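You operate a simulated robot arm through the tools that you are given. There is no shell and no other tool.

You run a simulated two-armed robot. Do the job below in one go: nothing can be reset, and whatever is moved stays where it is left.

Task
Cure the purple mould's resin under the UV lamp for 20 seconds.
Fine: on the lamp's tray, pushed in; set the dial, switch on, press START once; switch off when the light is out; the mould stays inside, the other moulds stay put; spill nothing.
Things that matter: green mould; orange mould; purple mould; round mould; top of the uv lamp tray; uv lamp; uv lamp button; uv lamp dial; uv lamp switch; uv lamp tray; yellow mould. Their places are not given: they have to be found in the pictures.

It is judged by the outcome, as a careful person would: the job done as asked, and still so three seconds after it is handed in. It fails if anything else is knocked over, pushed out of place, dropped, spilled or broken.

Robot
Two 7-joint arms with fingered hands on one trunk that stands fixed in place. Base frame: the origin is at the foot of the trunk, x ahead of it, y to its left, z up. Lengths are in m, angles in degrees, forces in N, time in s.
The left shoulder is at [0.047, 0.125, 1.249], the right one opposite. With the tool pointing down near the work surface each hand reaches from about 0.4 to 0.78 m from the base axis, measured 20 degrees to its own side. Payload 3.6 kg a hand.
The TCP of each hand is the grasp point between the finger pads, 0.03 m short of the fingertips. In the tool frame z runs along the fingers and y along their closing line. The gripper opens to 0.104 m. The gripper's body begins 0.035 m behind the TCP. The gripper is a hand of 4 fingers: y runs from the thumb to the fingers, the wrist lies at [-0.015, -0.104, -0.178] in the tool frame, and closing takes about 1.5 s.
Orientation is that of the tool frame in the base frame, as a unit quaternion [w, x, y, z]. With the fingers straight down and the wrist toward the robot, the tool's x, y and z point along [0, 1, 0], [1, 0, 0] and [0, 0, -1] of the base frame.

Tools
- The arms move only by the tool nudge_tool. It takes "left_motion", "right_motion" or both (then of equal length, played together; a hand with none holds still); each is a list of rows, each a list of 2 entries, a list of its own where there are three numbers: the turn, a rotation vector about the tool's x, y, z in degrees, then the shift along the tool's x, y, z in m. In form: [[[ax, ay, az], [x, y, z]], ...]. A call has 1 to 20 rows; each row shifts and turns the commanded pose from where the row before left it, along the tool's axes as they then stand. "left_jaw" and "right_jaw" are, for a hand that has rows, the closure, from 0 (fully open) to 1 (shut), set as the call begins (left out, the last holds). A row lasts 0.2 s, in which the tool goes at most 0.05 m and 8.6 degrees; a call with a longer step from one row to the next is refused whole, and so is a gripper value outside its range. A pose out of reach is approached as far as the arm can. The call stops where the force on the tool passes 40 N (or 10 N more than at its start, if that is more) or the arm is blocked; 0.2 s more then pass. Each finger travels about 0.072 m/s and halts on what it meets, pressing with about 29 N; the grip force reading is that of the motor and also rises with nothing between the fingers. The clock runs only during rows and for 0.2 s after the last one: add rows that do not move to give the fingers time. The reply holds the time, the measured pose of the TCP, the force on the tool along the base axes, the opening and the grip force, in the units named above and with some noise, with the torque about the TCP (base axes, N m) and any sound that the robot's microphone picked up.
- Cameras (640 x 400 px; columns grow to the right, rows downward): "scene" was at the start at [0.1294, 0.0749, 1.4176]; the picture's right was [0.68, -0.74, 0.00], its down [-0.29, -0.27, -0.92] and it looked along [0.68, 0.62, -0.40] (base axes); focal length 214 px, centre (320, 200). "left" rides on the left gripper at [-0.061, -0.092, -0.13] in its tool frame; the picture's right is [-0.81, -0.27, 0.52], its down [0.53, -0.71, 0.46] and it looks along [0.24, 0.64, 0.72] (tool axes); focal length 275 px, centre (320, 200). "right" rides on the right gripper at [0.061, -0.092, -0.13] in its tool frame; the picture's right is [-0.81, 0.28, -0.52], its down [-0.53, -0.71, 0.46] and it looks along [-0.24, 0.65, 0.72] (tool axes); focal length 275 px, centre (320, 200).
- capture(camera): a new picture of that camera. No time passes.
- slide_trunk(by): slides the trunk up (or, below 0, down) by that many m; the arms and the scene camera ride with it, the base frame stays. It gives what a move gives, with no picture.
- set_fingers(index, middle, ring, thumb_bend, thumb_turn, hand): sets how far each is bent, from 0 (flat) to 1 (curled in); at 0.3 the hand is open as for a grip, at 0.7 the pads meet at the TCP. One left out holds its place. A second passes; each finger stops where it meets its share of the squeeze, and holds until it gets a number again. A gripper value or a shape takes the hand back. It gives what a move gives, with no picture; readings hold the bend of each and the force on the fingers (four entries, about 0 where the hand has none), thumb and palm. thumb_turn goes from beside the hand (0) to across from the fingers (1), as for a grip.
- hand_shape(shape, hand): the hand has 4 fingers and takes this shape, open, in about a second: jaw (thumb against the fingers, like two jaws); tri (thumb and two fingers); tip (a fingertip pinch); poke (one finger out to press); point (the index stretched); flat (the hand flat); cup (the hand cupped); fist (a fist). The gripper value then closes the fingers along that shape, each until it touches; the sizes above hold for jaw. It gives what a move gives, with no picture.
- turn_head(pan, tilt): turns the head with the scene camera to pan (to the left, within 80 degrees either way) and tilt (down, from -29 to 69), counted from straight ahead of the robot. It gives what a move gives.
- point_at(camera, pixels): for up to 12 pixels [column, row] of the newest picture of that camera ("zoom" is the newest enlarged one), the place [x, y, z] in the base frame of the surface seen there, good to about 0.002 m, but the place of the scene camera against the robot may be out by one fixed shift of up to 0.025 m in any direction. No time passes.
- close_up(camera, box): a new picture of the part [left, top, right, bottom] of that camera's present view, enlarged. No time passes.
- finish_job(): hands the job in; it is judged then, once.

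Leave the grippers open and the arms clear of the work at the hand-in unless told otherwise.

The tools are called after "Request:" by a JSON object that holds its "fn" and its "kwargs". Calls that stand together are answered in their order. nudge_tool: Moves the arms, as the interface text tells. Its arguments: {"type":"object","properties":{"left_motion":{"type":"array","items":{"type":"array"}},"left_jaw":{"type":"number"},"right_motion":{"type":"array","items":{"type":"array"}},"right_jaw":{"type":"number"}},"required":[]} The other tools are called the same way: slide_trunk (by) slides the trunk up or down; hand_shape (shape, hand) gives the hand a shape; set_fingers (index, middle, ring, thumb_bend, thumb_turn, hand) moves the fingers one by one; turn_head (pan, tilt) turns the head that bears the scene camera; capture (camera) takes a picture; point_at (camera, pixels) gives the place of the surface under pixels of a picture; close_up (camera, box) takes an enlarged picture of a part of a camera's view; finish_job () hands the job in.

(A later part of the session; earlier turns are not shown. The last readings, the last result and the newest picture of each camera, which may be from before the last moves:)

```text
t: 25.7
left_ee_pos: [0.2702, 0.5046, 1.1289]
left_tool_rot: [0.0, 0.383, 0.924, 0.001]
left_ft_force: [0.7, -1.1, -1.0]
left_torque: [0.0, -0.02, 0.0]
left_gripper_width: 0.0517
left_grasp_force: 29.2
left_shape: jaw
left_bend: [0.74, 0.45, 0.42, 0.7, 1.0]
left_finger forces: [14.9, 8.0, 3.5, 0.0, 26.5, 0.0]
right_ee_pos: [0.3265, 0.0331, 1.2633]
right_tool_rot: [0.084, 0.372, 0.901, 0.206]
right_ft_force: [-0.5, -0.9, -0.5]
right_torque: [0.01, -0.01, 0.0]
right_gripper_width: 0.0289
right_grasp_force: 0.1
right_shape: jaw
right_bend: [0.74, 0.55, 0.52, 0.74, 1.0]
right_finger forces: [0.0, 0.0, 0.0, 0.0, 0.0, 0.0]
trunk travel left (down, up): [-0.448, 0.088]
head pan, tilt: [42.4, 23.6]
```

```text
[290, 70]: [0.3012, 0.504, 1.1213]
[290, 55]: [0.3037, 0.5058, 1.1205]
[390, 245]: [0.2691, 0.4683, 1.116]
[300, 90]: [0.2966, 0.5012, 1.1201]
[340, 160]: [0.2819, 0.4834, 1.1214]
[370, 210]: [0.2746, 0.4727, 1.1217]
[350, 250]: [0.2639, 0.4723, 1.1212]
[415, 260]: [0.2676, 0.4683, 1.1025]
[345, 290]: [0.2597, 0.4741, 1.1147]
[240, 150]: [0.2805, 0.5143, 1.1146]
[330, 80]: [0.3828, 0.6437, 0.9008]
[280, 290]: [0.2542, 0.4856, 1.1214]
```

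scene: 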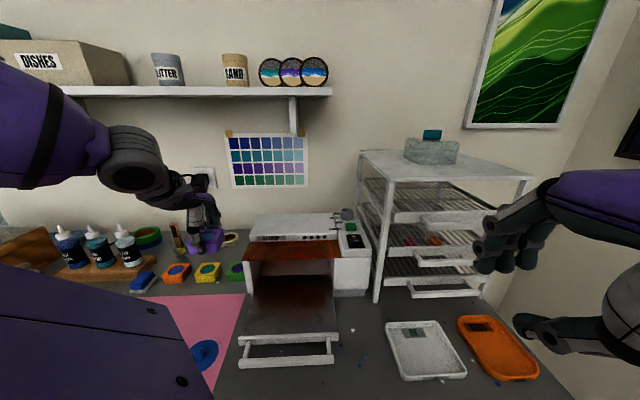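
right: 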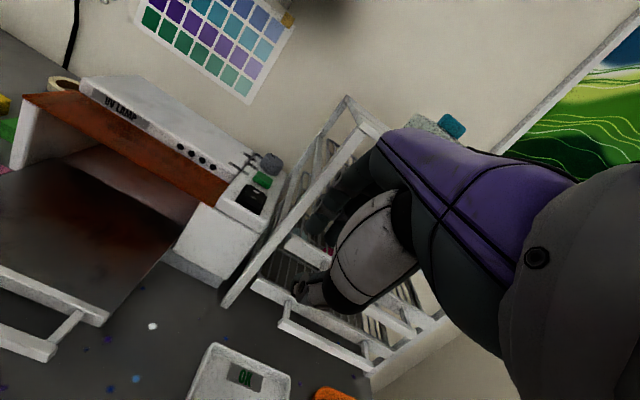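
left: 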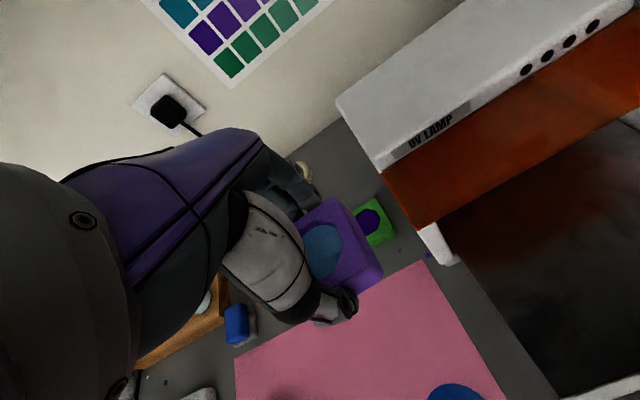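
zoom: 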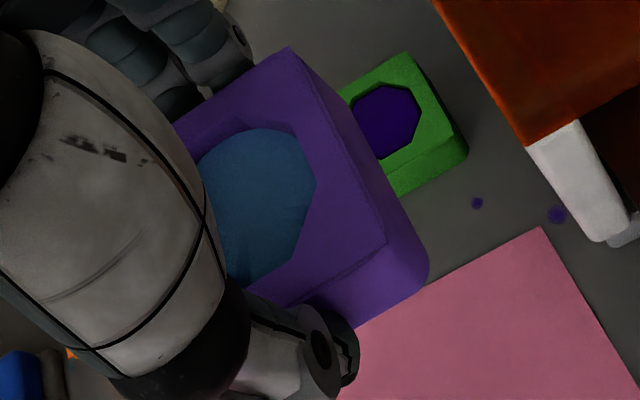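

The mould is level, centred within 3 mm of the TCP, its bottom 0.0345 below the TCP. Now I turn the hand slowly about the vertical, first 45 degrees, so the wrist comes to the left side.

Request:
{"fn": "nudge_tool", "kwargs": {"left_motion": [[[0, 0, 2], [0, 0, 0]], [[0, 0, 4], [0, 0, 0]], [[0, 0, 5], [0, 0, 0]], [[0, 0, 6], [0, 0, 0]], [[0, 0, 6], [0, 0, 0]], [[0, 0, 6], [0, 0, 0]], [[0, 0, 6], [0, 0, 0]], [[0, 0, 5], [0, 0, 0]], [[0, 0, 3], [0, 0, 0]], [[0, 0, 2], [0, 0, 0]]]}}

Request:
{"fn": "capture", "kwargs": {"camera": "scene"}}

Request:
{"fn": "capture", "kwargs": {"camera": "left"}}

```text
t: 27.9
left_ee_pos: [0.2702, 0.5065, 1.128]
left_tool_rot: [0.0, 0.708, 0.706, 0.0]
left_ft_force: [0.5, 0.4, 0.0]
left_torque: [-0.03, 0.02, 0.01]
left_gripper_width: 0.0516
left_grasp_force: 28.9
left_shape: jaw
left_bend: [0.74, 0.45, 0.42, 0.7, 1.0]
left_finger forces: [15.0, 8.0, 3.6, 0.0, 26.5, 0.0]
right_ee_pos: [0.3266, 0.0323, 1.2626]
right_tool_rot: [0.085, 0.372, 0.901, 0.205]
right_ft_force: [0.4, -0.3, 0.6]
right_torque: [0.0, -0.01, -0.01]
right_gripper_width: 0.0294
right_grasp_force: 0.1
right_shape: jaw
right_bend: [0.74, 0.55, 0.52, 0.74, 1.0]
right_finger forces: [0.0, 0.1, 0.0, 0.1, 0.0, 0.0]
trunk travel left (down, up): [-0.448, 0.088]
head pan, tilt: [42.4, 23.6]
```

```text
taken
```

scene: 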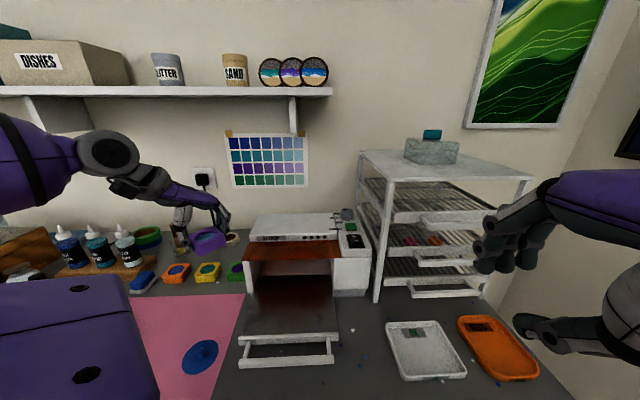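

```text
taken
```

left: 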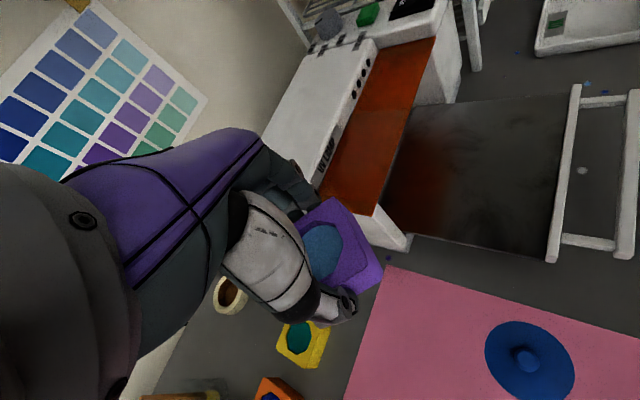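

Level and steady. Now I carry the mould slowly across to above the tray at (0.3585, 0.3444), keeping the height.

Request:
{"fn": "nudge_tool", "kwargs": {"left_motion": [[[0, 0, 0], [-0.0065, 0.0035, 0]], [[0, 0, 0], [-0.013, 0.0071, 0]], [[0, 0, 0], [-0.0178, 0.0097, 0]], [[0, 0, 0], [-0.0194, 0.0106, 0]], [[0, 0, 0], [-0.021, 0.0115, 0]], [[0, 0, 0], [-0.021, 0.0115, 0]], [[0, 0, 0], [-0.0194, 0.0106, 0]], [[0, 0, 0], [-0.0178, 0.0097, 0]], [[0, 0, 0], [-0.0146, 0.008, 0]], [[0, 0, 0], [-0.0081, 0.0044, 0]], [[0, 0, 0], [-0.0032, 0.0018, 0]]]}}

Request:
{"fn": "capture", "kwargs": {"camera": "scene"}}

Request:
{"fn": "capture", "kwargs": {"camera": "left"}}

```text
t: 30.3
left_ee_pos: [0.3582, 0.345, 1.1276]
left_tool_rot: [0.0, 0.707, 0.707, 0.001]
left_ft_force: [0.3, -0.4, -0.8]
left_torque: [0.03, 0.01, -0.01]
left_gripper_width: 0.0517
left_grasp_force: 29.5
left_shape: jaw
left_bend: [0.74, 0.45, 0.42, 0.7, 1.0]
left_finger forces: [15.0, 8.0, 3.6, 0.0, 26.6, 0.1]
right_ee_pos: [0.3257, 0.0314, 1.2626]
right_tool_rot: [0.086, 0.373, 0.901, 0.205]
right_ft_force: [-0.8, -0.9, 0.4]
right_torque: [-0.03, 0.0, 0.01]
right_gripper_width: 0.0289
right_grasp_force: 0.2
right_shape: jaw
right_bend: [0.74, 0.55, 0.52, 0.74, 1.0]
right_finger forces: [0.0, 0.0, 0.0, 0.0, 0.1, 0.0]
trunk travel left (down, up): [-0.448, 0.088]
head pan, tilt: [42.4, 23.6]
```

```text
taken
```

scene: 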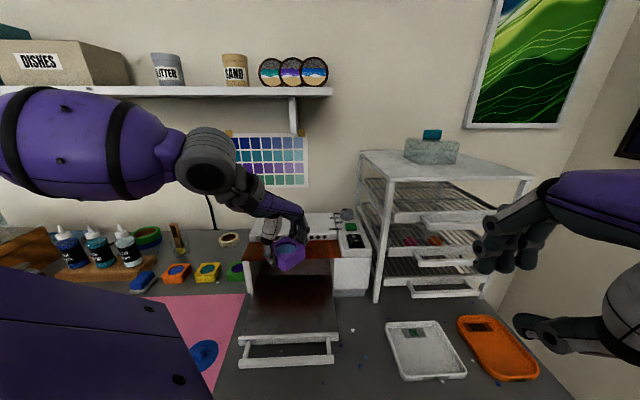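

```text
taken
```

left: 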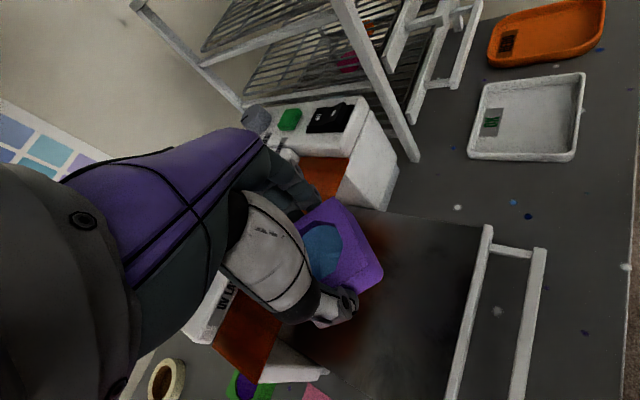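

Above the tray. I turn the remaining 45 degrees about the vertical.

Request:
{"fn": "nudge_tool", "kwargs": {"left_motion": [[[0, 0, 2], [0, 0, 0]], [[0, 0, 4], [0, 0, 0]], [[0, 0, 5], [0, 0, 0]], [[0, 0, 6], [0, 0, 0]], [[0, 0, 6], [0, 0, 0]], [[0, 0, 6], [0, 0, 0]], [[0, 0, 6], [0, 0, 0]], [[0, 0, 5], [0, 0, 0]], [[0, 0, 3], [0, 0, 0]], [[0, 0, 2], [0, 0, 0]]]}}

Request:
{"fn": "capture", "kwargs": {"camera": "scene"}}

Request:
{"fn": "capture", "kwargs": {"camera": "left"}}

```text
t: 32.5
left_ee_pos: [0.3614, 0.3433, 1.1304]
left_tool_rot: [0.0, 0.924, 0.383, 0.0]
left_ft_force: [-0.2, 0.8, -0.3]
left_torque: [-0.01, 0.01, -0.02]
left_gripper_width: 0.0516
left_grasp_force: 29.1
left_shape: jaw
left_bend: [0.74, 0.45, 0.42, 0.7, 1.0]
left_finger forces: [15.0, 8.0, 3.6, 0.1, 26.6, 0.0]
right_ee_pos: [0.3253, 0.0317, 1.2635]
right_tool_rot: [0.086, 0.372, 0.901, 0.206]
right_ft_force: [-0.3, 0.8, -0.9]
right_torque: [0.01, 0.0, -0.02]
right_gripper_width: 0.029
right_grasp_force: 0.1
right_shape: jaw
right_bend: [0.74, 0.55, 0.52, 0.74, 1.0]
right_finger forces: [0.0, 0.0, 0.0, 0.0, 0.1, 0.0]
trunk travel left (down, up): [-0.448, 0.088]
head pan, tilt: [42.4, 23.6]
```

```text
taken
```

scene: 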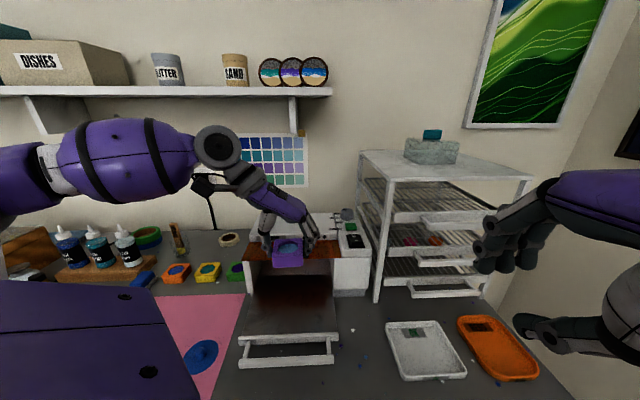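

```text
taken
```

left: 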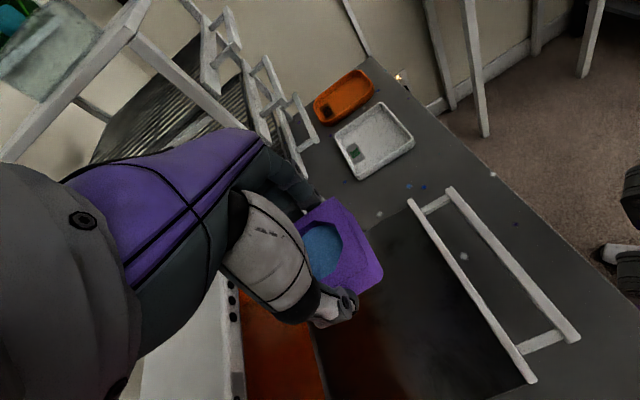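

Aligned with the tray (x of tool along the depth). I shift 8 mm toward the front for more room from the visor and lower slowly to z about 1.03, then check.

Request:
{"fn": "nudge_tool", "kwargs": {"left_motion": [[[0, 0, 0], [-0.003, 0, 0.006]], [[0, 0, 0], [-0.003, 0, 0.012]], [[0, 0, 0], [-0.002, 0, 0.018]], [[0, 0, 0], [0, 0, 0.02]], [[0, 0, 0], [0, 0, 0.02]], [[0, 0, 0], [0, 0, 0.014]], [[0, 0, 0], [0, 0, 0.008]], [[0, 0, 0], [0, 0, 0.002]]]}}

Request:
{"fn": "capture", "kwargs": {"camera": "scene"}}

Request:
{"fn": "close_up", "kwargs": {"camera": "scene", "box": [220, 190, 380, 310]}}

Request:
{"fn": "capture", "kwargs": {"camera": "left"}}

```text
t: 34.3
left_ee_pos: [0.3508, 0.3379, 1.028]
left_tool_rot: [0.0, 0.924, 0.383, 0.0]
left_ft_force: [-0.7, -0.3, 0.1]
left_torque: [-0.01, -0.01, 0.0]
left_gripper_width: 0.0516
left_grasp_force: 29.0
left_shape: jaw
left_bend: [0.74, 0.45, 0.42, 0.7, 1.0]
left_finger forces: [15.1, 8.0, 3.5, 0.0, 26.6, 0.0]
right_ee_pos: [0.3261, 0.0321, 1.2627]
right_tool_rot: [0.085, 0.373, 0.901, 0.205]
right_ft_force: [1.0, 0.2, 0.1]
right_torque: [0.0, -0.01, 0.0]
right_gripper_width: 0.0289
right_grasp_force: 0.0
right_shape: jaw
right_bend: [0.74, 0.55, 0.52, 0.74, 1.0]
right_finger forces: [0.0, 0.0, 0.1, 0.1, 0.0, 0.1]
trunk travel left (down, up): [-0.448, 0.088]
head pan, tilt: [42.4, 23.6]
```

```text
taken
```

scene: 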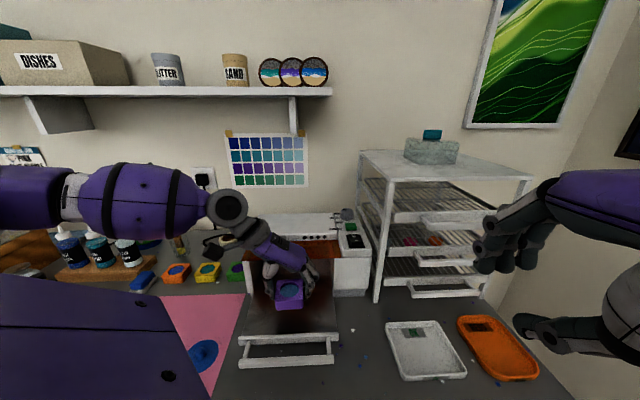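

```text
3.33 times, centred on (300, 250) of scene
```

zoom: 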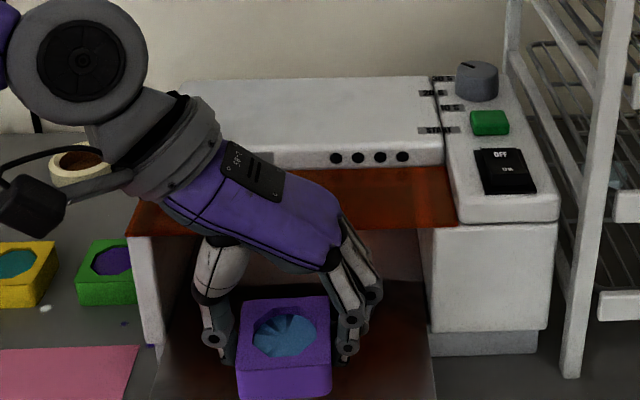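

```text
taken
```

left: 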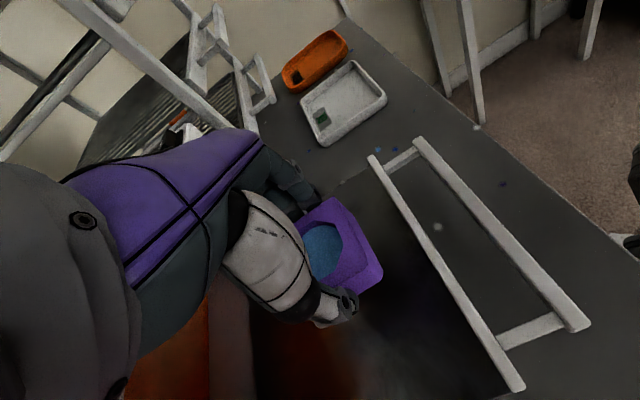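

Request:
{"fn": "close_up", "kwargs": {"camera": "scene", "box": [220, 190, 380, 310]}}

Request:
{"fn": "point_at", "kwargs": {"camera": "zoom", "pixels": [[300, 190], [335, 205], [250, 150], [360, 260], [372, 285], [345, 225], [210, 260], [285, 320], [240, 310], [325, 305], [285, 375], [380, 210]]}}

```text
3.33 times, centred on (300, 250) of scene
```

zoom: 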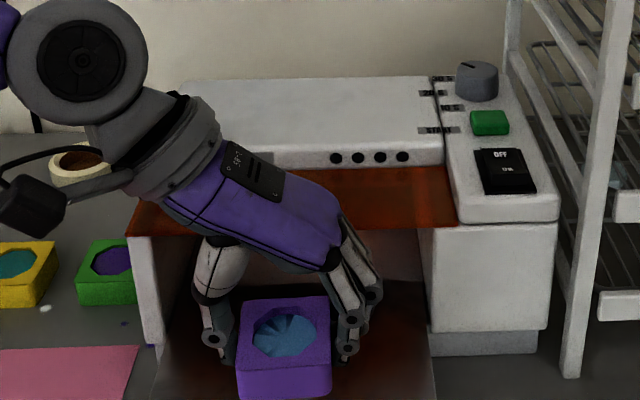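

```text
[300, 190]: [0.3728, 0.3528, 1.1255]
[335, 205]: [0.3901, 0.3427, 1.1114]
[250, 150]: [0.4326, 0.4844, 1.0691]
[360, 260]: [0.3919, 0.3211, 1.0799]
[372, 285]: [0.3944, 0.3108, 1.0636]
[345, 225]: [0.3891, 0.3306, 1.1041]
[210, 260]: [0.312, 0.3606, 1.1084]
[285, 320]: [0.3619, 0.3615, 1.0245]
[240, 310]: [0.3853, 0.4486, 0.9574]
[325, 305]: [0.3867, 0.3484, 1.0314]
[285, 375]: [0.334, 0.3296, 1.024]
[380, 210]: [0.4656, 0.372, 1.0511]
```

Clear of the visor by about 2 cm. I lower to just above the tray floor (mould bottom about 2 mm above).

Request:
{"fn": "nudge_tool", "kwargs": {"left_motion": [[[0, 0, 0], [0, 0, 0.006]], [[0, 0, 0], [0, 0, 0.012]], [[0, 0, 0], [0, 0, 0.012]], [[0, 0, 0], [0, 0, 0.008]], [[0, 0, 0], [0, 0, 0.004]], [[0, 0, 0], [0, 0, 0.001]], [[0, 0, 0], [0, 0, 0]]]}}

Request:
{"fn": "close_up", "kwargs": {"camera": "scene", "box": [220, 220, 350, 330]}}

Request:
{"fn": "close_up", "kwargs": {"camera": "left", "box": [240, 160, 420, 350]}}

```text
t: 35.9
left_ee_pos: [0.3523, 0.3371, 0.9868]
left_tool_rot: [0.0, 0.924, 0.383, 0.0]
left_ft_force: [0.6, 0.0, 0.1]
left_torque: [-0.01, -0.01, 0.0]
left_gripper_width: 0.0515
left_grasp_force: 29.1
left_shape: jaw
left_bend: [0.74, 0.45, 0.42, 0.7, 1.0]
left_finger forces: [15.1, 8.0, 3.6, 0.0, 26.6, 0.0]
right_ee_pos: [0.3268, 0.0323, 1.2629]
right_tool_rot: [0.085, 0.373, 0.901, 0.205]
right_ft_force: [-1.0, -0.6, 0.5]
right_torque: [0.03, 0.0, 0.01]
right_gripper_width: 0.0287
right_grasp_force: 0.0
right_shape: jaw
right_bend: [0.74, 0.55, 0.52, 0.74, 1.0]
right_finger forces: [0.0, 0.0, 0.0, 0.0, 0.0, 0.0]
trunk travel left (down, up): [-0.448, 0.088]
head pan, tilt: [42.4, 23.6]
```

```text
3.64 times, centred on (285, 275) of scene
```

zoom: 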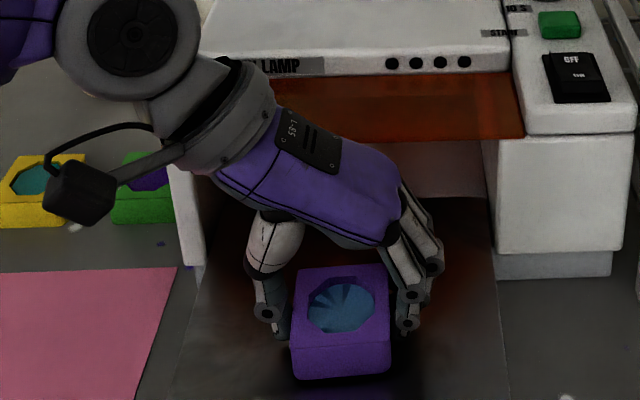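

```text
2.11 times, centred on (330, 255) of left
```

zoom: 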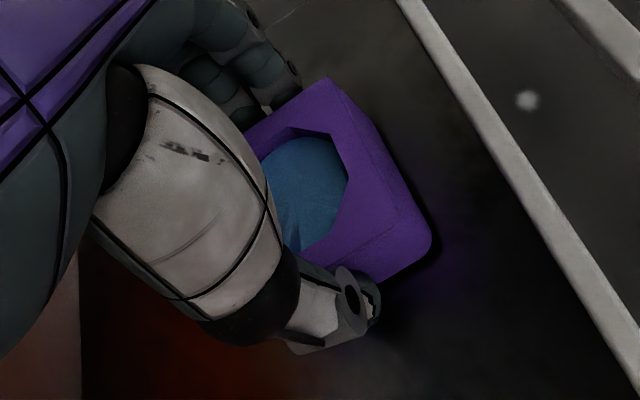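

About 5 mm left. I lower in small steps and watch the force.

Request:
{"fn": "nudge_tool", "kwargs": {"left_motion": [[[0, 0, 0], [0, 0, 0.0015]], [[0, 0, 0], [0, 0, 0.0015]], [[0, 0, 0], [0, 0, 0.001]], [[0, 0, 0], [0, 0, 0]]]}}

Request:
{"fn": "close_up", "kwargs": {"camera": "left", "box": [300, 180, 420, 310]}}

```text
t: 36.9
left_ee_pos: [0.3539, 0.338, 0.9819]
left_tool_rot: [-0.001, 0.924, 0.383, 0.0]
left_ft_force: [0.7, 0.1, 0.3]
left_torque: [0.04, 0.02, -0.01]
left_gripper_width: 0.0516
left_grasp_force: 28.7
left_shape: jaw
left_bend: [0.74, 0.45, 0.42, 0.7, 1.0]
left_finger forces: [15.0, 8.1, 3.6, 0.0, 26.7, 0.0]
right_ee_pos: [0.326, 0.0311, 1.2624]
right_tool_rot: [0.085, 0.372, 0.901, 0.206]
right_ft_force: [0.2, 0.6, 0.4]
right_torque: [-0.01, 0.0, -0.01]
right_gripper_width: 0.0287
right_grasp_force: 0.1
right_shape: jaw
right_bend: [0.74, 0.55, 0.52, 0.74, 1.0]
right_finger forces: [0.0, 0.0, 0.0, 0.0, 0.0, 0.0]
trunk travel left (down, up): [-0.448, 0.088]
head pan, tilt: [42.4, 23.6]
```

```text
3.08 times, centred on (360, 245) of left
```

zoom: 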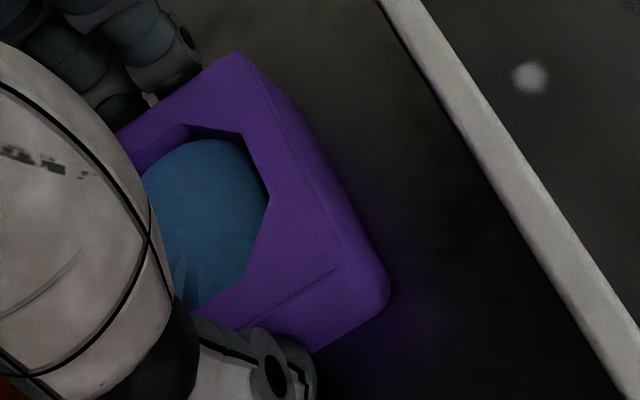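

Request:
{"fn": "point_at", "kwargs": {"camera": "zoom", "pixels": [[235, 75], [300, 200], [330, 250], [370, 310], [350, 330], [420, 250], [440, 330], [360, 370], [300, 40], [385, 290]]}}

```text
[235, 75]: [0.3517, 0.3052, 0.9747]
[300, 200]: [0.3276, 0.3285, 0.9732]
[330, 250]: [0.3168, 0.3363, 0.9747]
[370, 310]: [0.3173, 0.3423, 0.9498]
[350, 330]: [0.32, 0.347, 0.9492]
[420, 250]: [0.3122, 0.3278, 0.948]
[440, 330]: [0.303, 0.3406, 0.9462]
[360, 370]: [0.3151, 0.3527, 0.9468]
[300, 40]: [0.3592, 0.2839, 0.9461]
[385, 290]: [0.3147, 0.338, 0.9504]
```

The mould top is at 0.9742, so its bottom is about 1 mm above the floor (0.9465). I lower 1.5 mm more in small steps.

Request:
{"fn": "nudge_tool", "kwargs": {"left_motion": [[[0, 0, 0], [0, 0, 0.0008]], [[0, 0, 0], [0, 0, 0.0008]], [[0, 0, 0], [0, 0, 0]]]}}

```text
t: 37.7
left_ee_pos: [0.3537, 0.3369, 0.9826]
left_tool_rot: [0.0, 0.924, 0.383, 0.0]
left_ft_force: [1.8, -2.5, 5.0]
left_torque: [-0.05, -0.04, -0.01]
left_gripper_width: 0.0516
left_grasp_force: 29.1
left_shape: jaw
left_bend: [0.74, 0.45, 0.42, 0.7, 1.0]
left_finger forces: [16.2, 9.0, 4.3, 0.1, 26.8, 0.0]
right_ee_pos: [0.3257, 0.031, 1.2633]
right_tool_rot: [0.085, 0.372, 0.901, 0.205]
right_ft_force: [-0.3, -0.6, -0.1]
right_torque: [0.0, 0.0, 0.0]
right_gripper_width: 0.0291
right_grasp_force: 0.0
right_shape: jaw
right_bend: [0.74, 0.55, 0.52, 0.74, 1.0]
right_finger forces: [0.1, 0.1, 0.0, 0.1, 0.1, 0.0]
trunk travel left (down, up): [-0.448, 0.088]
head pan, tilt: [42.4, 23.6]
```

The mould touches the tray (5 N). I open the left jaw to release.

Request:
{"fn": "nudge_tool", "kwargs": {"left_motion": [[[0, 0, 0], [0, 0, 0]], [[0, 0, 0], [0, 0, 0]], [[0, 0, 0], [0, 0, 0]], [[0, 0, 0], [0, 0, 0]], [[0, 0, 0], [0, 0, 0]]], "left_jaw": 0.15}}

Request:
{"fn": "close_up", "kwargs": {"camera": "left", "box": [240, 160, 420, 350]}}

Request:
{"fn": "close_up", "kwargs": {"camera": "scene", "box": [220, 220, 350, 330]}}

```text
t: 38.9
left_ee_pos: [0.3526, 0.3388, 0.9816]
left_tool_rot: [0.0, 0.924, 0.383, 0.0]
left_ft_force: [0.6, 0.9, 0.3]
left_torque: [-0.02, 0.01, 0.01]
left_gripper_width: 0.0883
left_grasp_force: 0.1
left_shape: jaw
left_bend: [0.27, 0.33, 0.31, 0.44, 0.99]
left_finger forces: [0.0, 0.1, 0.0, 0.0, 0.0, 0.0]
right_ee_pos: [0.3251, 0.0315, 1.2631]
right_tool_rot: [0.085, 0.372, 0.901, 0.206]
right_ft_force: [1.2, -0.3, 0.6]
right_torque: [-0.01, 0.0, 0.01]
right_gripper_width: 0.0286
right_grasp_force: 0.1
right_shape: jaw
right_bend: [0.74, 0.55, 0.52, 0.74, 1.0]
right_finger forces: [0.1, 0.1, 0.0, 0.0, 0.1, 0.0]
trunk travel left (down, up): [-0.448, 0.088]
head pan, tilt: [42.4, 23.6]
```

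```text
2.11 times, centred on (330, 255) of left
```

zoom: 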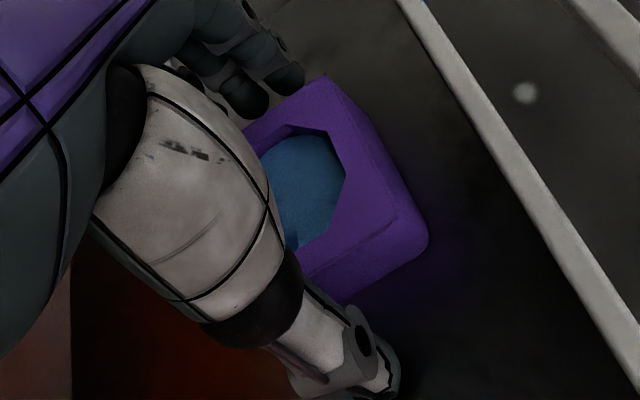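

```text
3.64 times, centred on (285, 275) of scene
```

zoom: 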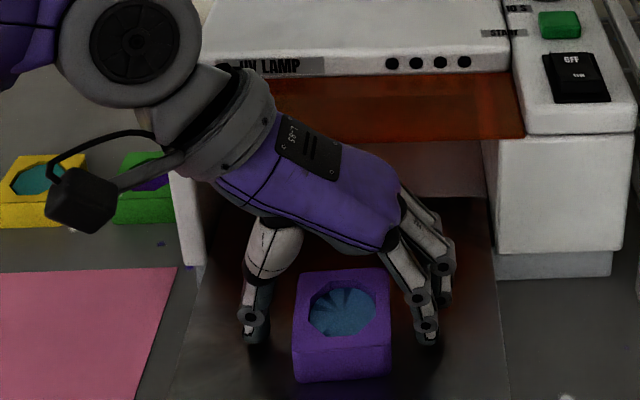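

Released. I lift the left hand straight up and then move it away to the left.

Request:
{"fn": "nudge_tool", "kwargs": {"left_motion": [[[0, 0, 0], [0, 0, -0.015]], [[0, 0, 0], [0, 0, -0.03]], [[0, 0, 0], [0, 0, -0.035]], [[0, 0, 0], [0, 0, -0.035]], [[0, 0, 0], [0, 0, -0.035]], [[0, 0, 0], [0, 0, -0.035]], [[0, 0, 0], [0, -0.035, -0.02]], [[0, 0, 0], [0, -0.04, -0.01]], [[0, 0, 0], [0, -0.04, 0]], [[0, 0, 0], [0, -0.04, 0]]]}}

Request:
{"fn": "capture", "kwargs": {"camera": "scene"}}

Request:
{"fn": "capture", "kwargs": {"camera": "left"}}

Request:
{"fn": "capture", "kwargs": {"camera": "right"}}

```text
t: 41.1
left_ee_pos: [0.2434, 0.4467, 1.1973]
left_tool_rot: [0.0, 0.924, 0.382, 0.001]
left_ft_force: [0.1, -0.3, -0.5]
left_torque: [-0.01, -0.04, -0.02]
left_gripper_width: 0.0886
left_grasp_force: 0.1
left_shape: jaw
left_bend: [0.27, 0.33, 0.31, 0.44, 0.99]
left_finger forces: [0.0, 0.0, 0.0, 0.0, 0.0, 0.0]
right_ee_pos: [0.3265, 0.0317, 1.264]
right_tool_rot: [0.085, 0.372, 0.901, 0.207]
right_ft_force: [0.9, -0.8, -0.2]
right_torque: [0.03, -0.03, 0.02]
right_gripper_width: 0.0288
right_grasp_force: 0.0
right_shape: jaw
right_bend: [0.74, 0.55, 0.52, 0.74, 1.0]
right_finger forces: [0.0, 0.0, 0.0, 0.0, 0.0, 0.0]
trunk travel left (down, up): [-0.448, 0.088]
head pan, tilt: [42.4, 23.6]
```

```text
taken
```

scene: 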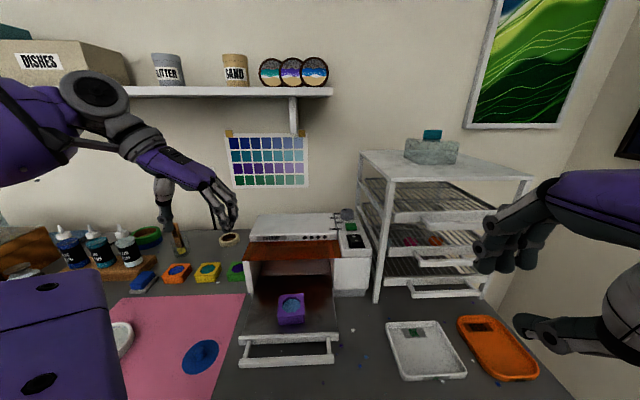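

```text
taken
```

left: 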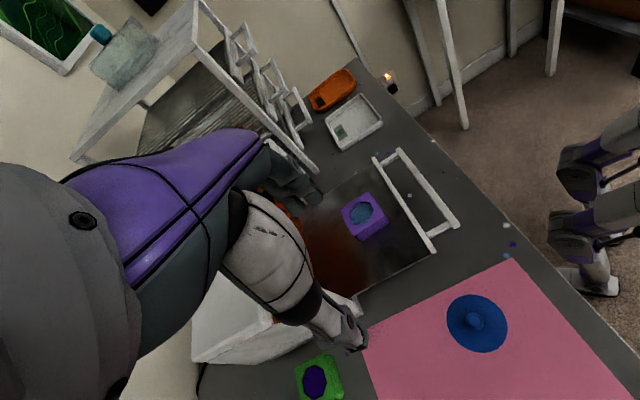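

```text
taken
```

right: 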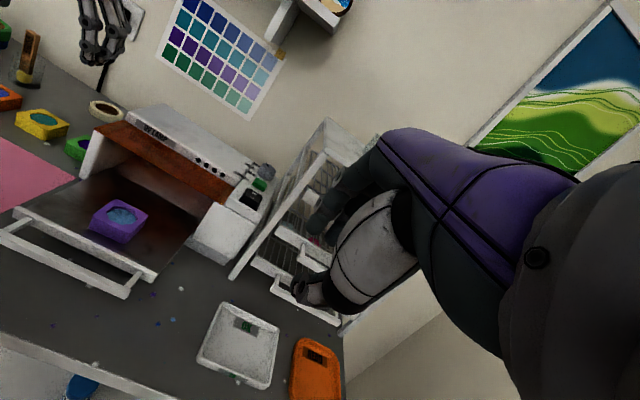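

The mould stands on the tray. Next the right hand pushes the tray in from the front: I untilt the hand to 10 degrees, shut the jaw, and bring it in front of the handle at z 1.10.

Request:
{"fn": "nudge_tool", "kwargs": {"right_motion": [[[8, 0, 0], [0, 0, 0]], [[8, 0, 0], [0, 0, 0]], [[0, 0, 0], [0.0281, 0.006, 0.0249]], [[0, 0, 0], [0.0281, 0.006, 0.0249]], [[0, 0, 0], [0.0281, 0.006, 0.0249]], [[0, 0, 0], [0.0281, 0.006, 0.0249]], [[0, 0, 0], [0.0281, 0.006, 0.0249]], [[0, 0, 0], [0.0281, 0.006, 0.0249]], [[0, 0, 0], [0.0281, 0.006, 0.0249]], [[0, 0, 0], [0, 0, 0]]], "right_jaw": 1.0}}

Request:
{"fn": "capture", "kwargs": {"camera": "right"}}

Request:
{"fn": "capture", "kwargs": {"camera": "left"}}

Request:
{"fn": "capture", "kwargs": {"camera": "scene"}}

```text
t: 41.9
left_ee_pos: [0.2426, 0.4472, 1.1978]
left_tool_rot: [0.0, 0.924, 0.383, 0.0]
left_ft_force: [-0.4, 0.1, -0.8]
left_torque: [-0.01, 0.01, -0.01]
left_gripper_width: 0.0881
left_grasp_force: 0.0
left_shape: jaw
left_bend: [0.27, 0.33, 0.31, 0.44, 0.99]
left_finger forces: [0.1, 0.1, 0.0, 0.0, 0.1, 0.1]
right_ee_pos: [0.322, 0.0484, 1.2491]
right_tool_rot: [0.031, 0.383, 0.919, 0.082]
right_ft_force: [5.0, -15.6, 3.9]
right_torque: [1.74, 1.31, 2.45]
right_gripper_width: 0.0
right_grasp_force: 29.2
right_shape: jaw
right_bend: [0.7, 0.7, 0.7, 0.47, 1.0]
right_finger forces: [0.0, 0.1, 0.0, 0.0, 0.1, 0.0]
trunk travel left (down, up): [-0.448, 0.088]
head pan, tilt: [42.4, 23.6]
stopped in row 3 (right hand): the force on the tool passed its limit at 74 N (the readings are from after the stop); the commanded pose is now the measured one
```

```text
taken
```

right: 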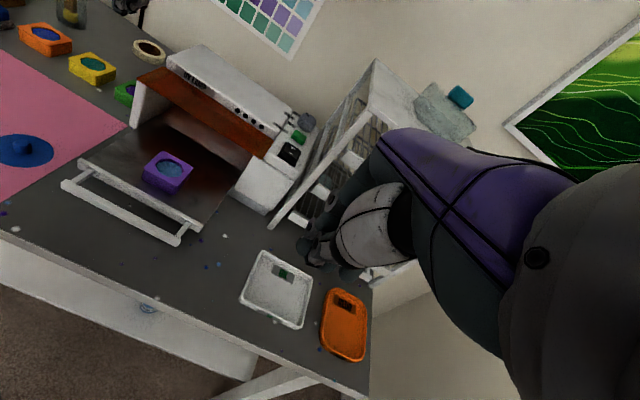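

```text
taken
```

left: 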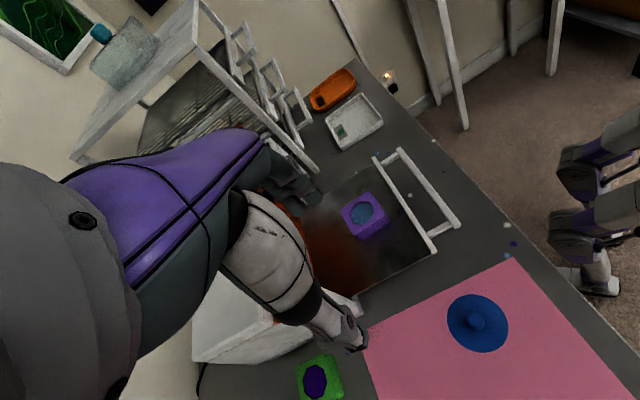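

```text
taken
```

scene: 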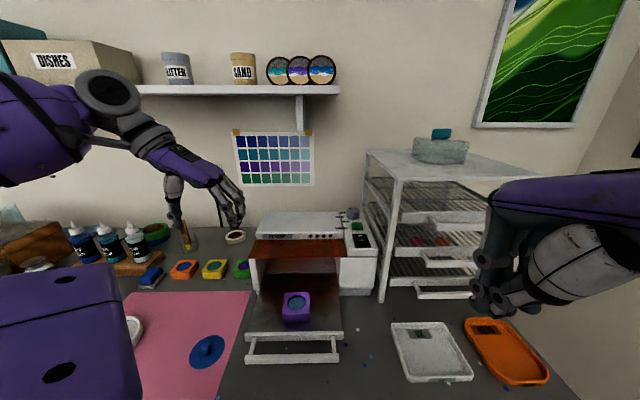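

The right hand's wrist camera bumped the robot's own head (the scene view shifted a bit). I move the hand away from the head: right and down, and look again.

Request:
{"fn": "nudge_tool", "kwargs": {"right_motion": [[[0, 0, 0], [-0.02, 0.003, 0.015]], [[0, 0, 0], [-0.02, 0.003, 0.02]], [[0, 0, 0], [0, 0.003, 0.03]], [[0, 0, 0], [0, 0.003, 0.03]], [[0, 0, 0], [0, 0, 0]]]}}

Request:
{"fn": "capture", "kwargs": {"camera": "right"}}

Request:
{"fn": "capture", "kwargs": {"camera": "scene"}}

```text
t: 43.1
left_ee_pos: [0.2436, 0.4465, 1.1976]
left_tool_rot: [0.0, 0.924, 0.383, 0.0]
left_ft_force: [-0.3, -0.5, -0.2]
left_torque: [0.0, -0.01, -0.01]
left_gripper_width: 0.0883
left_grasp_force: 0.0
left_shape: jaw
left_bend: [0.27, 0.33, 0.31, 0.44, 0.99]
left_finger forces: [0.0, 0.1, 0.0, 0.1, 0.0, 0.0]
right_ee_pos: [0.3699, 0.0383, 1.1565]
right_tool_rot: [0.03, 0.383, 0.92, 0.082]
right_ft_force: [0.1, -0.7, -1.2]
right_torque: [-0.01, -0.04, -0.01]
right_gripper_width: 0.0
right_grasp_force: 29.0
right_shape: jaw
right_bend: [0.7, 0.7, 0.7, 0.47, 1.0]
right_finger forces: [0.0, 0.0, 0.0, 0.1, 0.0, 0.0]
trunk travel left (down, up): [-0.448, 0.088]
head pan, tilt: [42.4, 23.6]
```

```text
taken
```

right: 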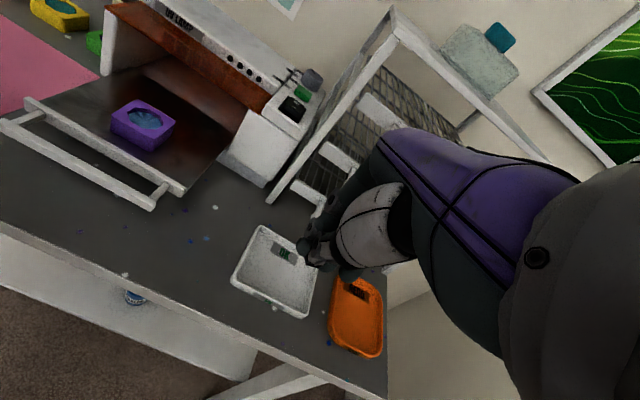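

```text
taken
```

scene: 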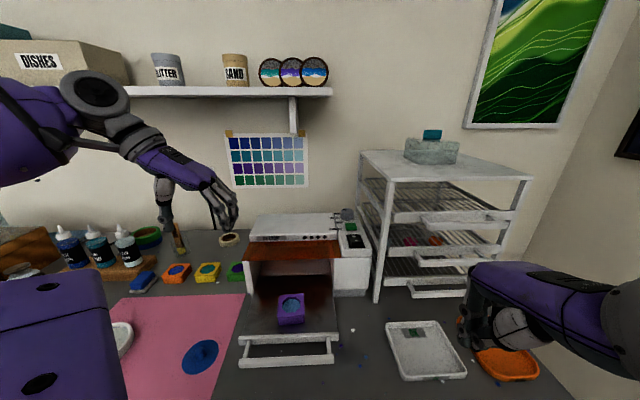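

Clear now, forces at zero. I bring the right hand, low enough to stay away from the head, in front of the handle.

Request:
{"fn": "nudge_tool", "kwargs": {"right_motion": [[[0, 0, 0], [0.0318, 0.0032, 0.0117]], [[0, 0, 0], [0.0318, 0.0032, 0.0117]], [[0, 0, 0], [0.0318, 0.0032, 0.0117]], [[0, 0, 0], [0.0318, 0.0032, 0.0117]], [[0, 0, 0], [0.0318, 0.0032, 0.0117]], [[0, 0, 0], [0.0318, 0.0032, 0.0117]], [[0, 0, 0], [0.0318, 0.0032, 0.0117]], [[0, 0, 0], [0, 0, 0]]]}}

Request:
{"fn": "capture", "kwargs": {"camera": "right"}}

Request:
{"fn": "capture", "kwargs": {"camera": "left"}}

Request:
{"fn": "capture", "kwargs": {"camera": "scene"}}

```text
t: 44.7
left_ee_pos: [0.2443, 0.4471, 1.1963]
left_tool_rot: [-0.001, 0.924, 0.383, 0.0]
left_ft_force: [-1.1, 0.2, 0.1]
left_torque: [0.01, 0.0, 0.02]
left_gripper_width: 0.0884
left_grasp_force: 0.0
left_shape: jaw
left_bend: [0.27, 0.33, 0.31, 0.44, 0.99]
left_finger forces: [0.0, 0.0, 0.0, 0.1, 0.0, 0.2]
right_ee_pos: [0.2575, 0.2124, 1.0864]
right_tool_rot: [0.037, 0.395, 0.915, 0.08]
right_ft_force: [5.5, -2.4, -1.7]
right_torque: [0.31, 0.34, 0.46]
right_gripper_width: 0.0002
right_grasp_force: 29.5
right_shape: jaw
right_bend: [0.7, 0.7, 0.7, 0.47, 1.0]
right_finger forces: [0.0, 0.0, 0.0, 0.0, 0.0, 0.0]
trunk travel left (down, up): [-0.448, 0.088]
head pan, tilt: [42.4, 23.6]
stopped in row 7 (right hand): the force on the tool passed its limit at 206 N (the readings are from after the stop); the commanded pose is now the measured one
```

```text
taken
```

right: 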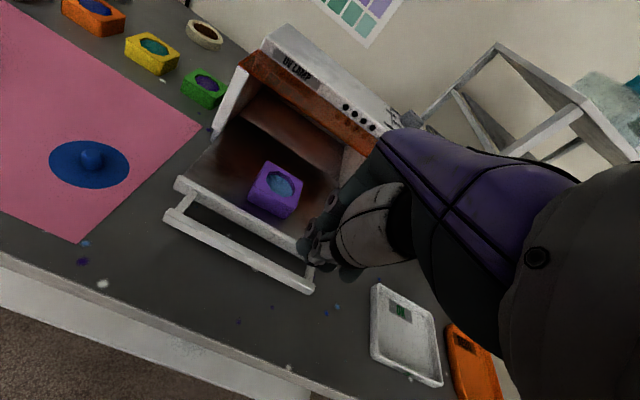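

```text
taken
```

left: 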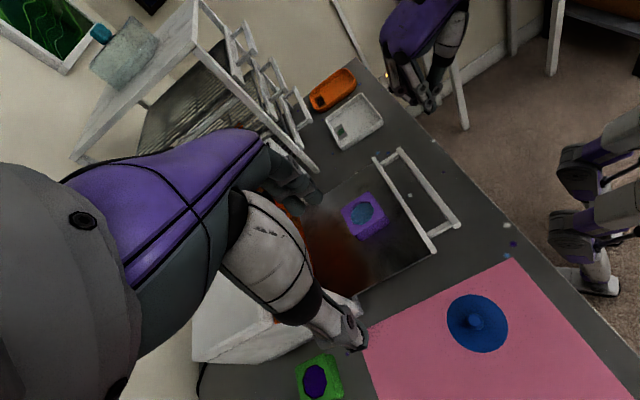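

```text
taken
```

scene: 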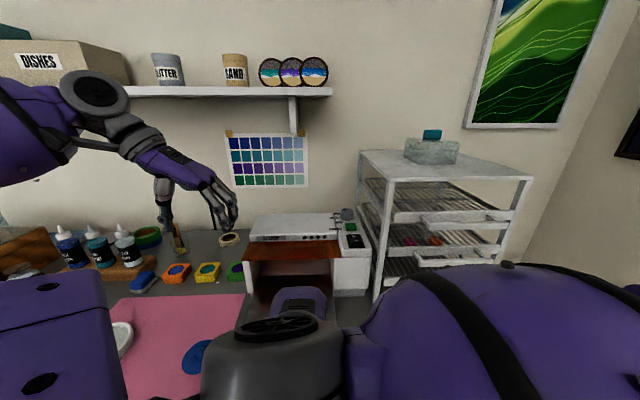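

The right wrist touched the robot's own chest/shoulder there. I back out the same way, to the right.

Request:
{"fn": "nudge_tool", "kwargs": {"right_motion": [[[0, 0, 0], [-0.02, 0.004, 0]], [[0, 0, 0], [-0.03, 0.003, 0]], [[0, 0, 0], [-0.035, 0, -0.008]], [[0, 0, 0], [-0.035, 0, -0.012]], [[0, 0, 0], [-0.035, 0, -0.012]], [[0, 0, 0], [0, 0, 0]]]}}

Request:
{"fn": "capture", "kwargs": {"camera": "scene"}}

Request:
{"fn": "capture", "kwargs": {"camera": "right"}}

```text
t: 46.1
left_ee_pos: [0.2432, 0.4474, 1.1966]
left_tool_rot: [0.0, 0.924, 0.383, -0.001]
left_ft_force: [-0.5, 0.4, 0.4]
left_torque: [-0.02, 0.03, -0.02]
left_gripper_width: 0.0882
left_grasp_force: 0.0
left_shape: jaw
left_bend: [0.27, 0.33, 0.31, 0.44, 0.99]
left_finger forces: [0.0, 0.0, 0.0, 0.1, 0.0, 0.1]
right_ee_pos: [0.3651, 0.102, 1.1233]
right_tool_rot: [0.037, 0.394, 0.915, 0.08]
right_ft_force: [-0.9, 0.9, 0.5]
right_torque: [-0.03, 0.0, 0.02]
right_gripper_width: 0.0
right_grasp_force: 28.9
right_shape: jaw
right_bend: [0.7, 0.7, 0.7, 0.47, 1.0]
right_finger forces: [0.0, 0.0, 0.0, 0.0, 0.0, 0.1]
trunk travel left (down, up): [-0.448, 0.088]
head pan, tilt: [42.4, 23.6]
```

```text
taken
```

scene: 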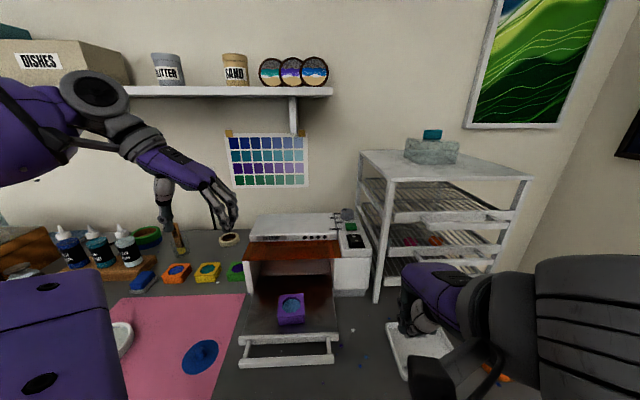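

```text
taken
```

right: 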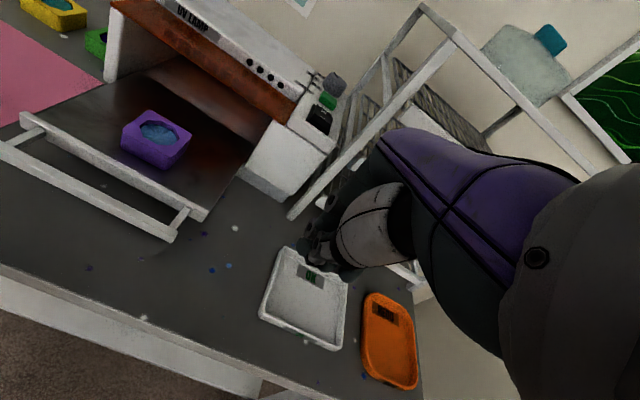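

Free again. I tilt the hand back to 26 degrees as in the pull, set the jaw to 0.72, go low first on the right side, then cross over to above the handle at z about 1.01.

Request:
{"fn": "nudge_tool", "kwargs": {"right_motion": [[[-8, 0, 0], [0, 0, 0]], [[-8, 0, 0], [0, 0, 0]], [[0, 0.7, -1.4], [0, 0, 0]], [[0, 0, 0], [0.009, 0.0022, 0.0297]], [[0, 0, 0], [0.009, 0.0022, 0.0297]], [[0, 0, 0], [0.009, 0.0022, 0.0297]], [[0, 0, 0], [0.009, 0.0022, 0.0297]], [[0, 0, 0], [0, 0, 0]]], "right_jaw": 0.72}}

Request:
{"fn": "capture", "kwargs": {"camera": "right"}}

Request:
{"fn": "capture", "kwargs": {"camera": "left"}}

```text
t: 47.9
left_ee_pos: [0.2449, 0.447, 1.1967]
left_tool_rot: [0.0, 0.924, 0.382, -0.001]
left_ft_force: [-0.4, 0.1, 0.0]
left_torque: [0.01, 0.04, -0.04]
left_gripper_width: 0.0883
left_grasp_force: 0.1
left_shape: jaw
left_bend: [0.27, 0.33, 0.31, 0.44, 0.99]
left_finger forces: [0.0, 0.1, 0.0, 0.1, 0.1, 0.1]
right_ee_pos: [0.376, 0.1526, 1.043]
right_tool_rot: [0.088, 0.374, 0.9, 0.206]
right_ft_force: [0.0, 0.2, 0.1]
right_torque: [0.03, -0.01, 0.01]
right_gripper_width: 0.0287
right_grasp_force: 0.1
right_shape: jaw
right_bend: [0.74, 0.55, 0.52, 0.74, 1.0]
right_finger forces: [0.0, 0.0, 0.0, 0.0, 0.0, 0.0]
right hand out of reach, approached as far as the arm can: row 7
trunk travel left (down, up): [-0.448, 0.088]
head pan, tilt: [42.4, 23.6]
```

```text
taken
```

right: 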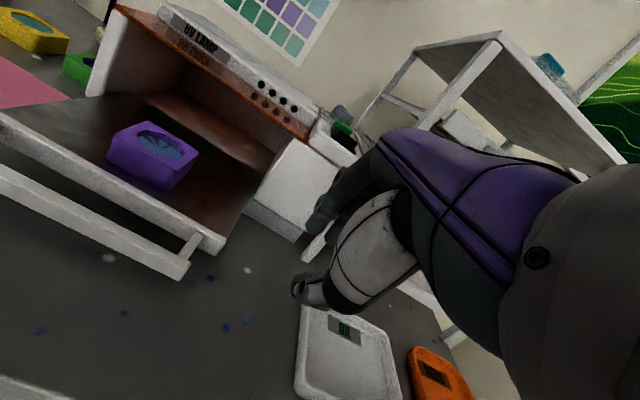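

```text
taken
```

left: 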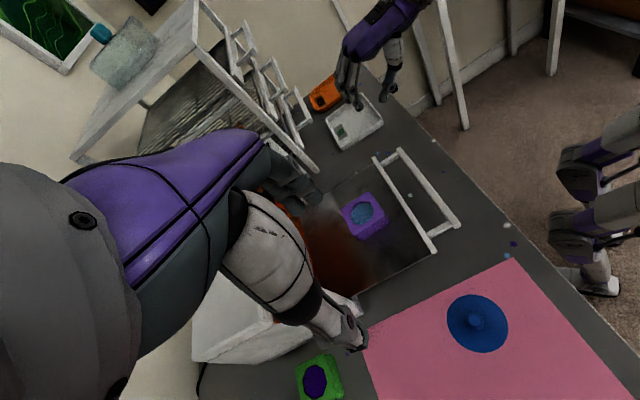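

The low right side is at the reach edge, so I cross to the left now over the handle, at z about 1.02.

Request:
{"fn": "nudge_tool", "kwargs": {"right_motion": [[[0, 0, 0], [0.027, -0.0008, 0.0052]], [[0, 0, 0], [0.027, -0.0008, 0.0052]], [[0, 0, 0], [0.027, -0.0008, 0.0052]], [[0, 0, 0], [0.027, -0.0008, 0.0052]], [[0, 0, 0], [0.027, -0.0008, 0.0052]], [[0, 0, 0], [0, 0, 0]]]}}

Request:
{"fn": "capture", "kwargs": {"camera": "right"}}

Request:
{"fn": "capture", "kwargs": {"camera": "left"}}

```text
t: 49.3
left_ee_pos: [0.2438, 0.4454, 1.1972]
left_tool_rot: [-0.001, 0.924, 0.383, 0.0]
left_ft_force: [0.2, -0.1, -0.3]
left_torque: [0.0, -0.04, 0.0]
left_gripper_width: 0.088
left_grasp_force: 0.0
left_shape: jaw
left_bend: [0.27, 0.33, 0.31, 0.44, 0.99]
left_finger forces: [0.0, 0.1, 0.0, 0.1, 0.1, 0.0]
right_ee_pos: [0.2863, 0.2571, 1.0156]
right_tool_rot: [0.088, 0.374, 0.9, 0.207]
right_ft_force: [0.9, 0.1, -1.2]
right_torque: [0.01, -0.01, -0.04]
right_gripper_width: 0.0289
right_grasp_force: 0.1
right_shape: jaw
right_bend: [0.74, 0.55, 0.52, 0.74, 1.0]
right_finger forces: [0.0, 0.0, 0.0, 0.1, 0.1, 0.1]
trunk travel left (down, up): [-0.448, 0.088]
head pan, tilt: [42.4, 23.6]
```

```text
taken
```

right: 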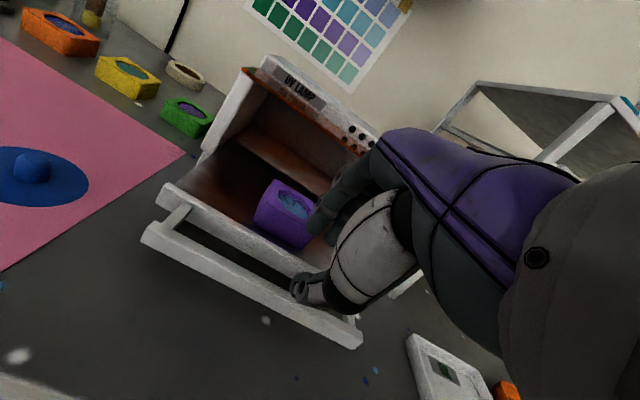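

```text
taken
```

left: 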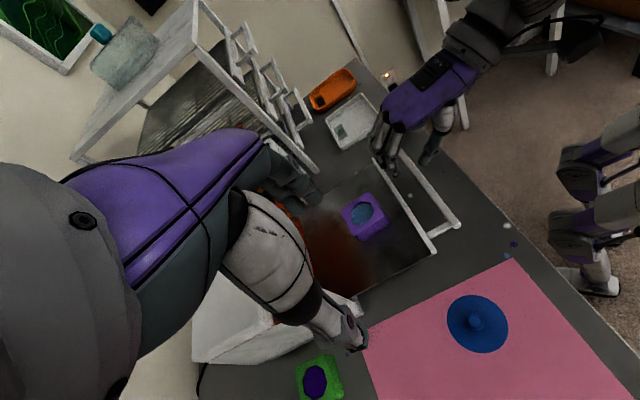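

I check the alignment to the bar in enlarged pictures before going down.

Request:
{"fn": "close_up", "kwargs": {"camera": "right", "box": [230, 160, 400, 330]}}

Request:
{"fn": "point_at", "kwargs": {"camera": "zoom", "pixels": [[320, 180], [330, 200], [370, 225], [260, 250], [240, 270], [180, 260], [175, 240], [200, 250], [270, 210], [260, 150], [300, 200], [190, 275]]}}

Request:
{"fn": "close_up", "kwargs": {"camera": "left", "box": [340, 90, 480, 260]}}

```text
2.35 times, centred on (315, 245) of right
```

zoom: 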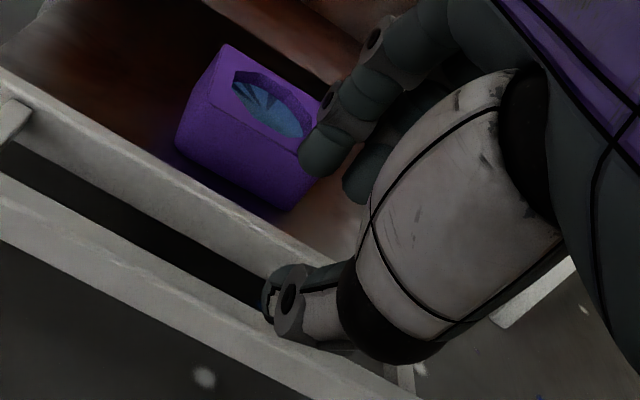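

```text
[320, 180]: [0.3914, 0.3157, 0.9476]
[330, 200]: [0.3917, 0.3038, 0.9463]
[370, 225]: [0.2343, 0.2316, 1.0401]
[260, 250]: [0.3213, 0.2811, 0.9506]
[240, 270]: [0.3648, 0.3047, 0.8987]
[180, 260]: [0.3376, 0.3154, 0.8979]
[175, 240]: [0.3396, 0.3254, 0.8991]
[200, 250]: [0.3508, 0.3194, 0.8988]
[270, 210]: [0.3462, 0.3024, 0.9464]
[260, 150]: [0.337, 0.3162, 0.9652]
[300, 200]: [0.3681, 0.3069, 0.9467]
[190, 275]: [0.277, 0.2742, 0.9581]
```

```text
2.35 times, centred on (410, 175) of left
```

zoom: 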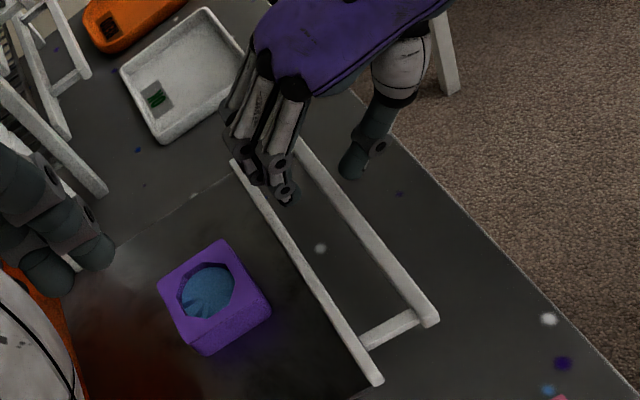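

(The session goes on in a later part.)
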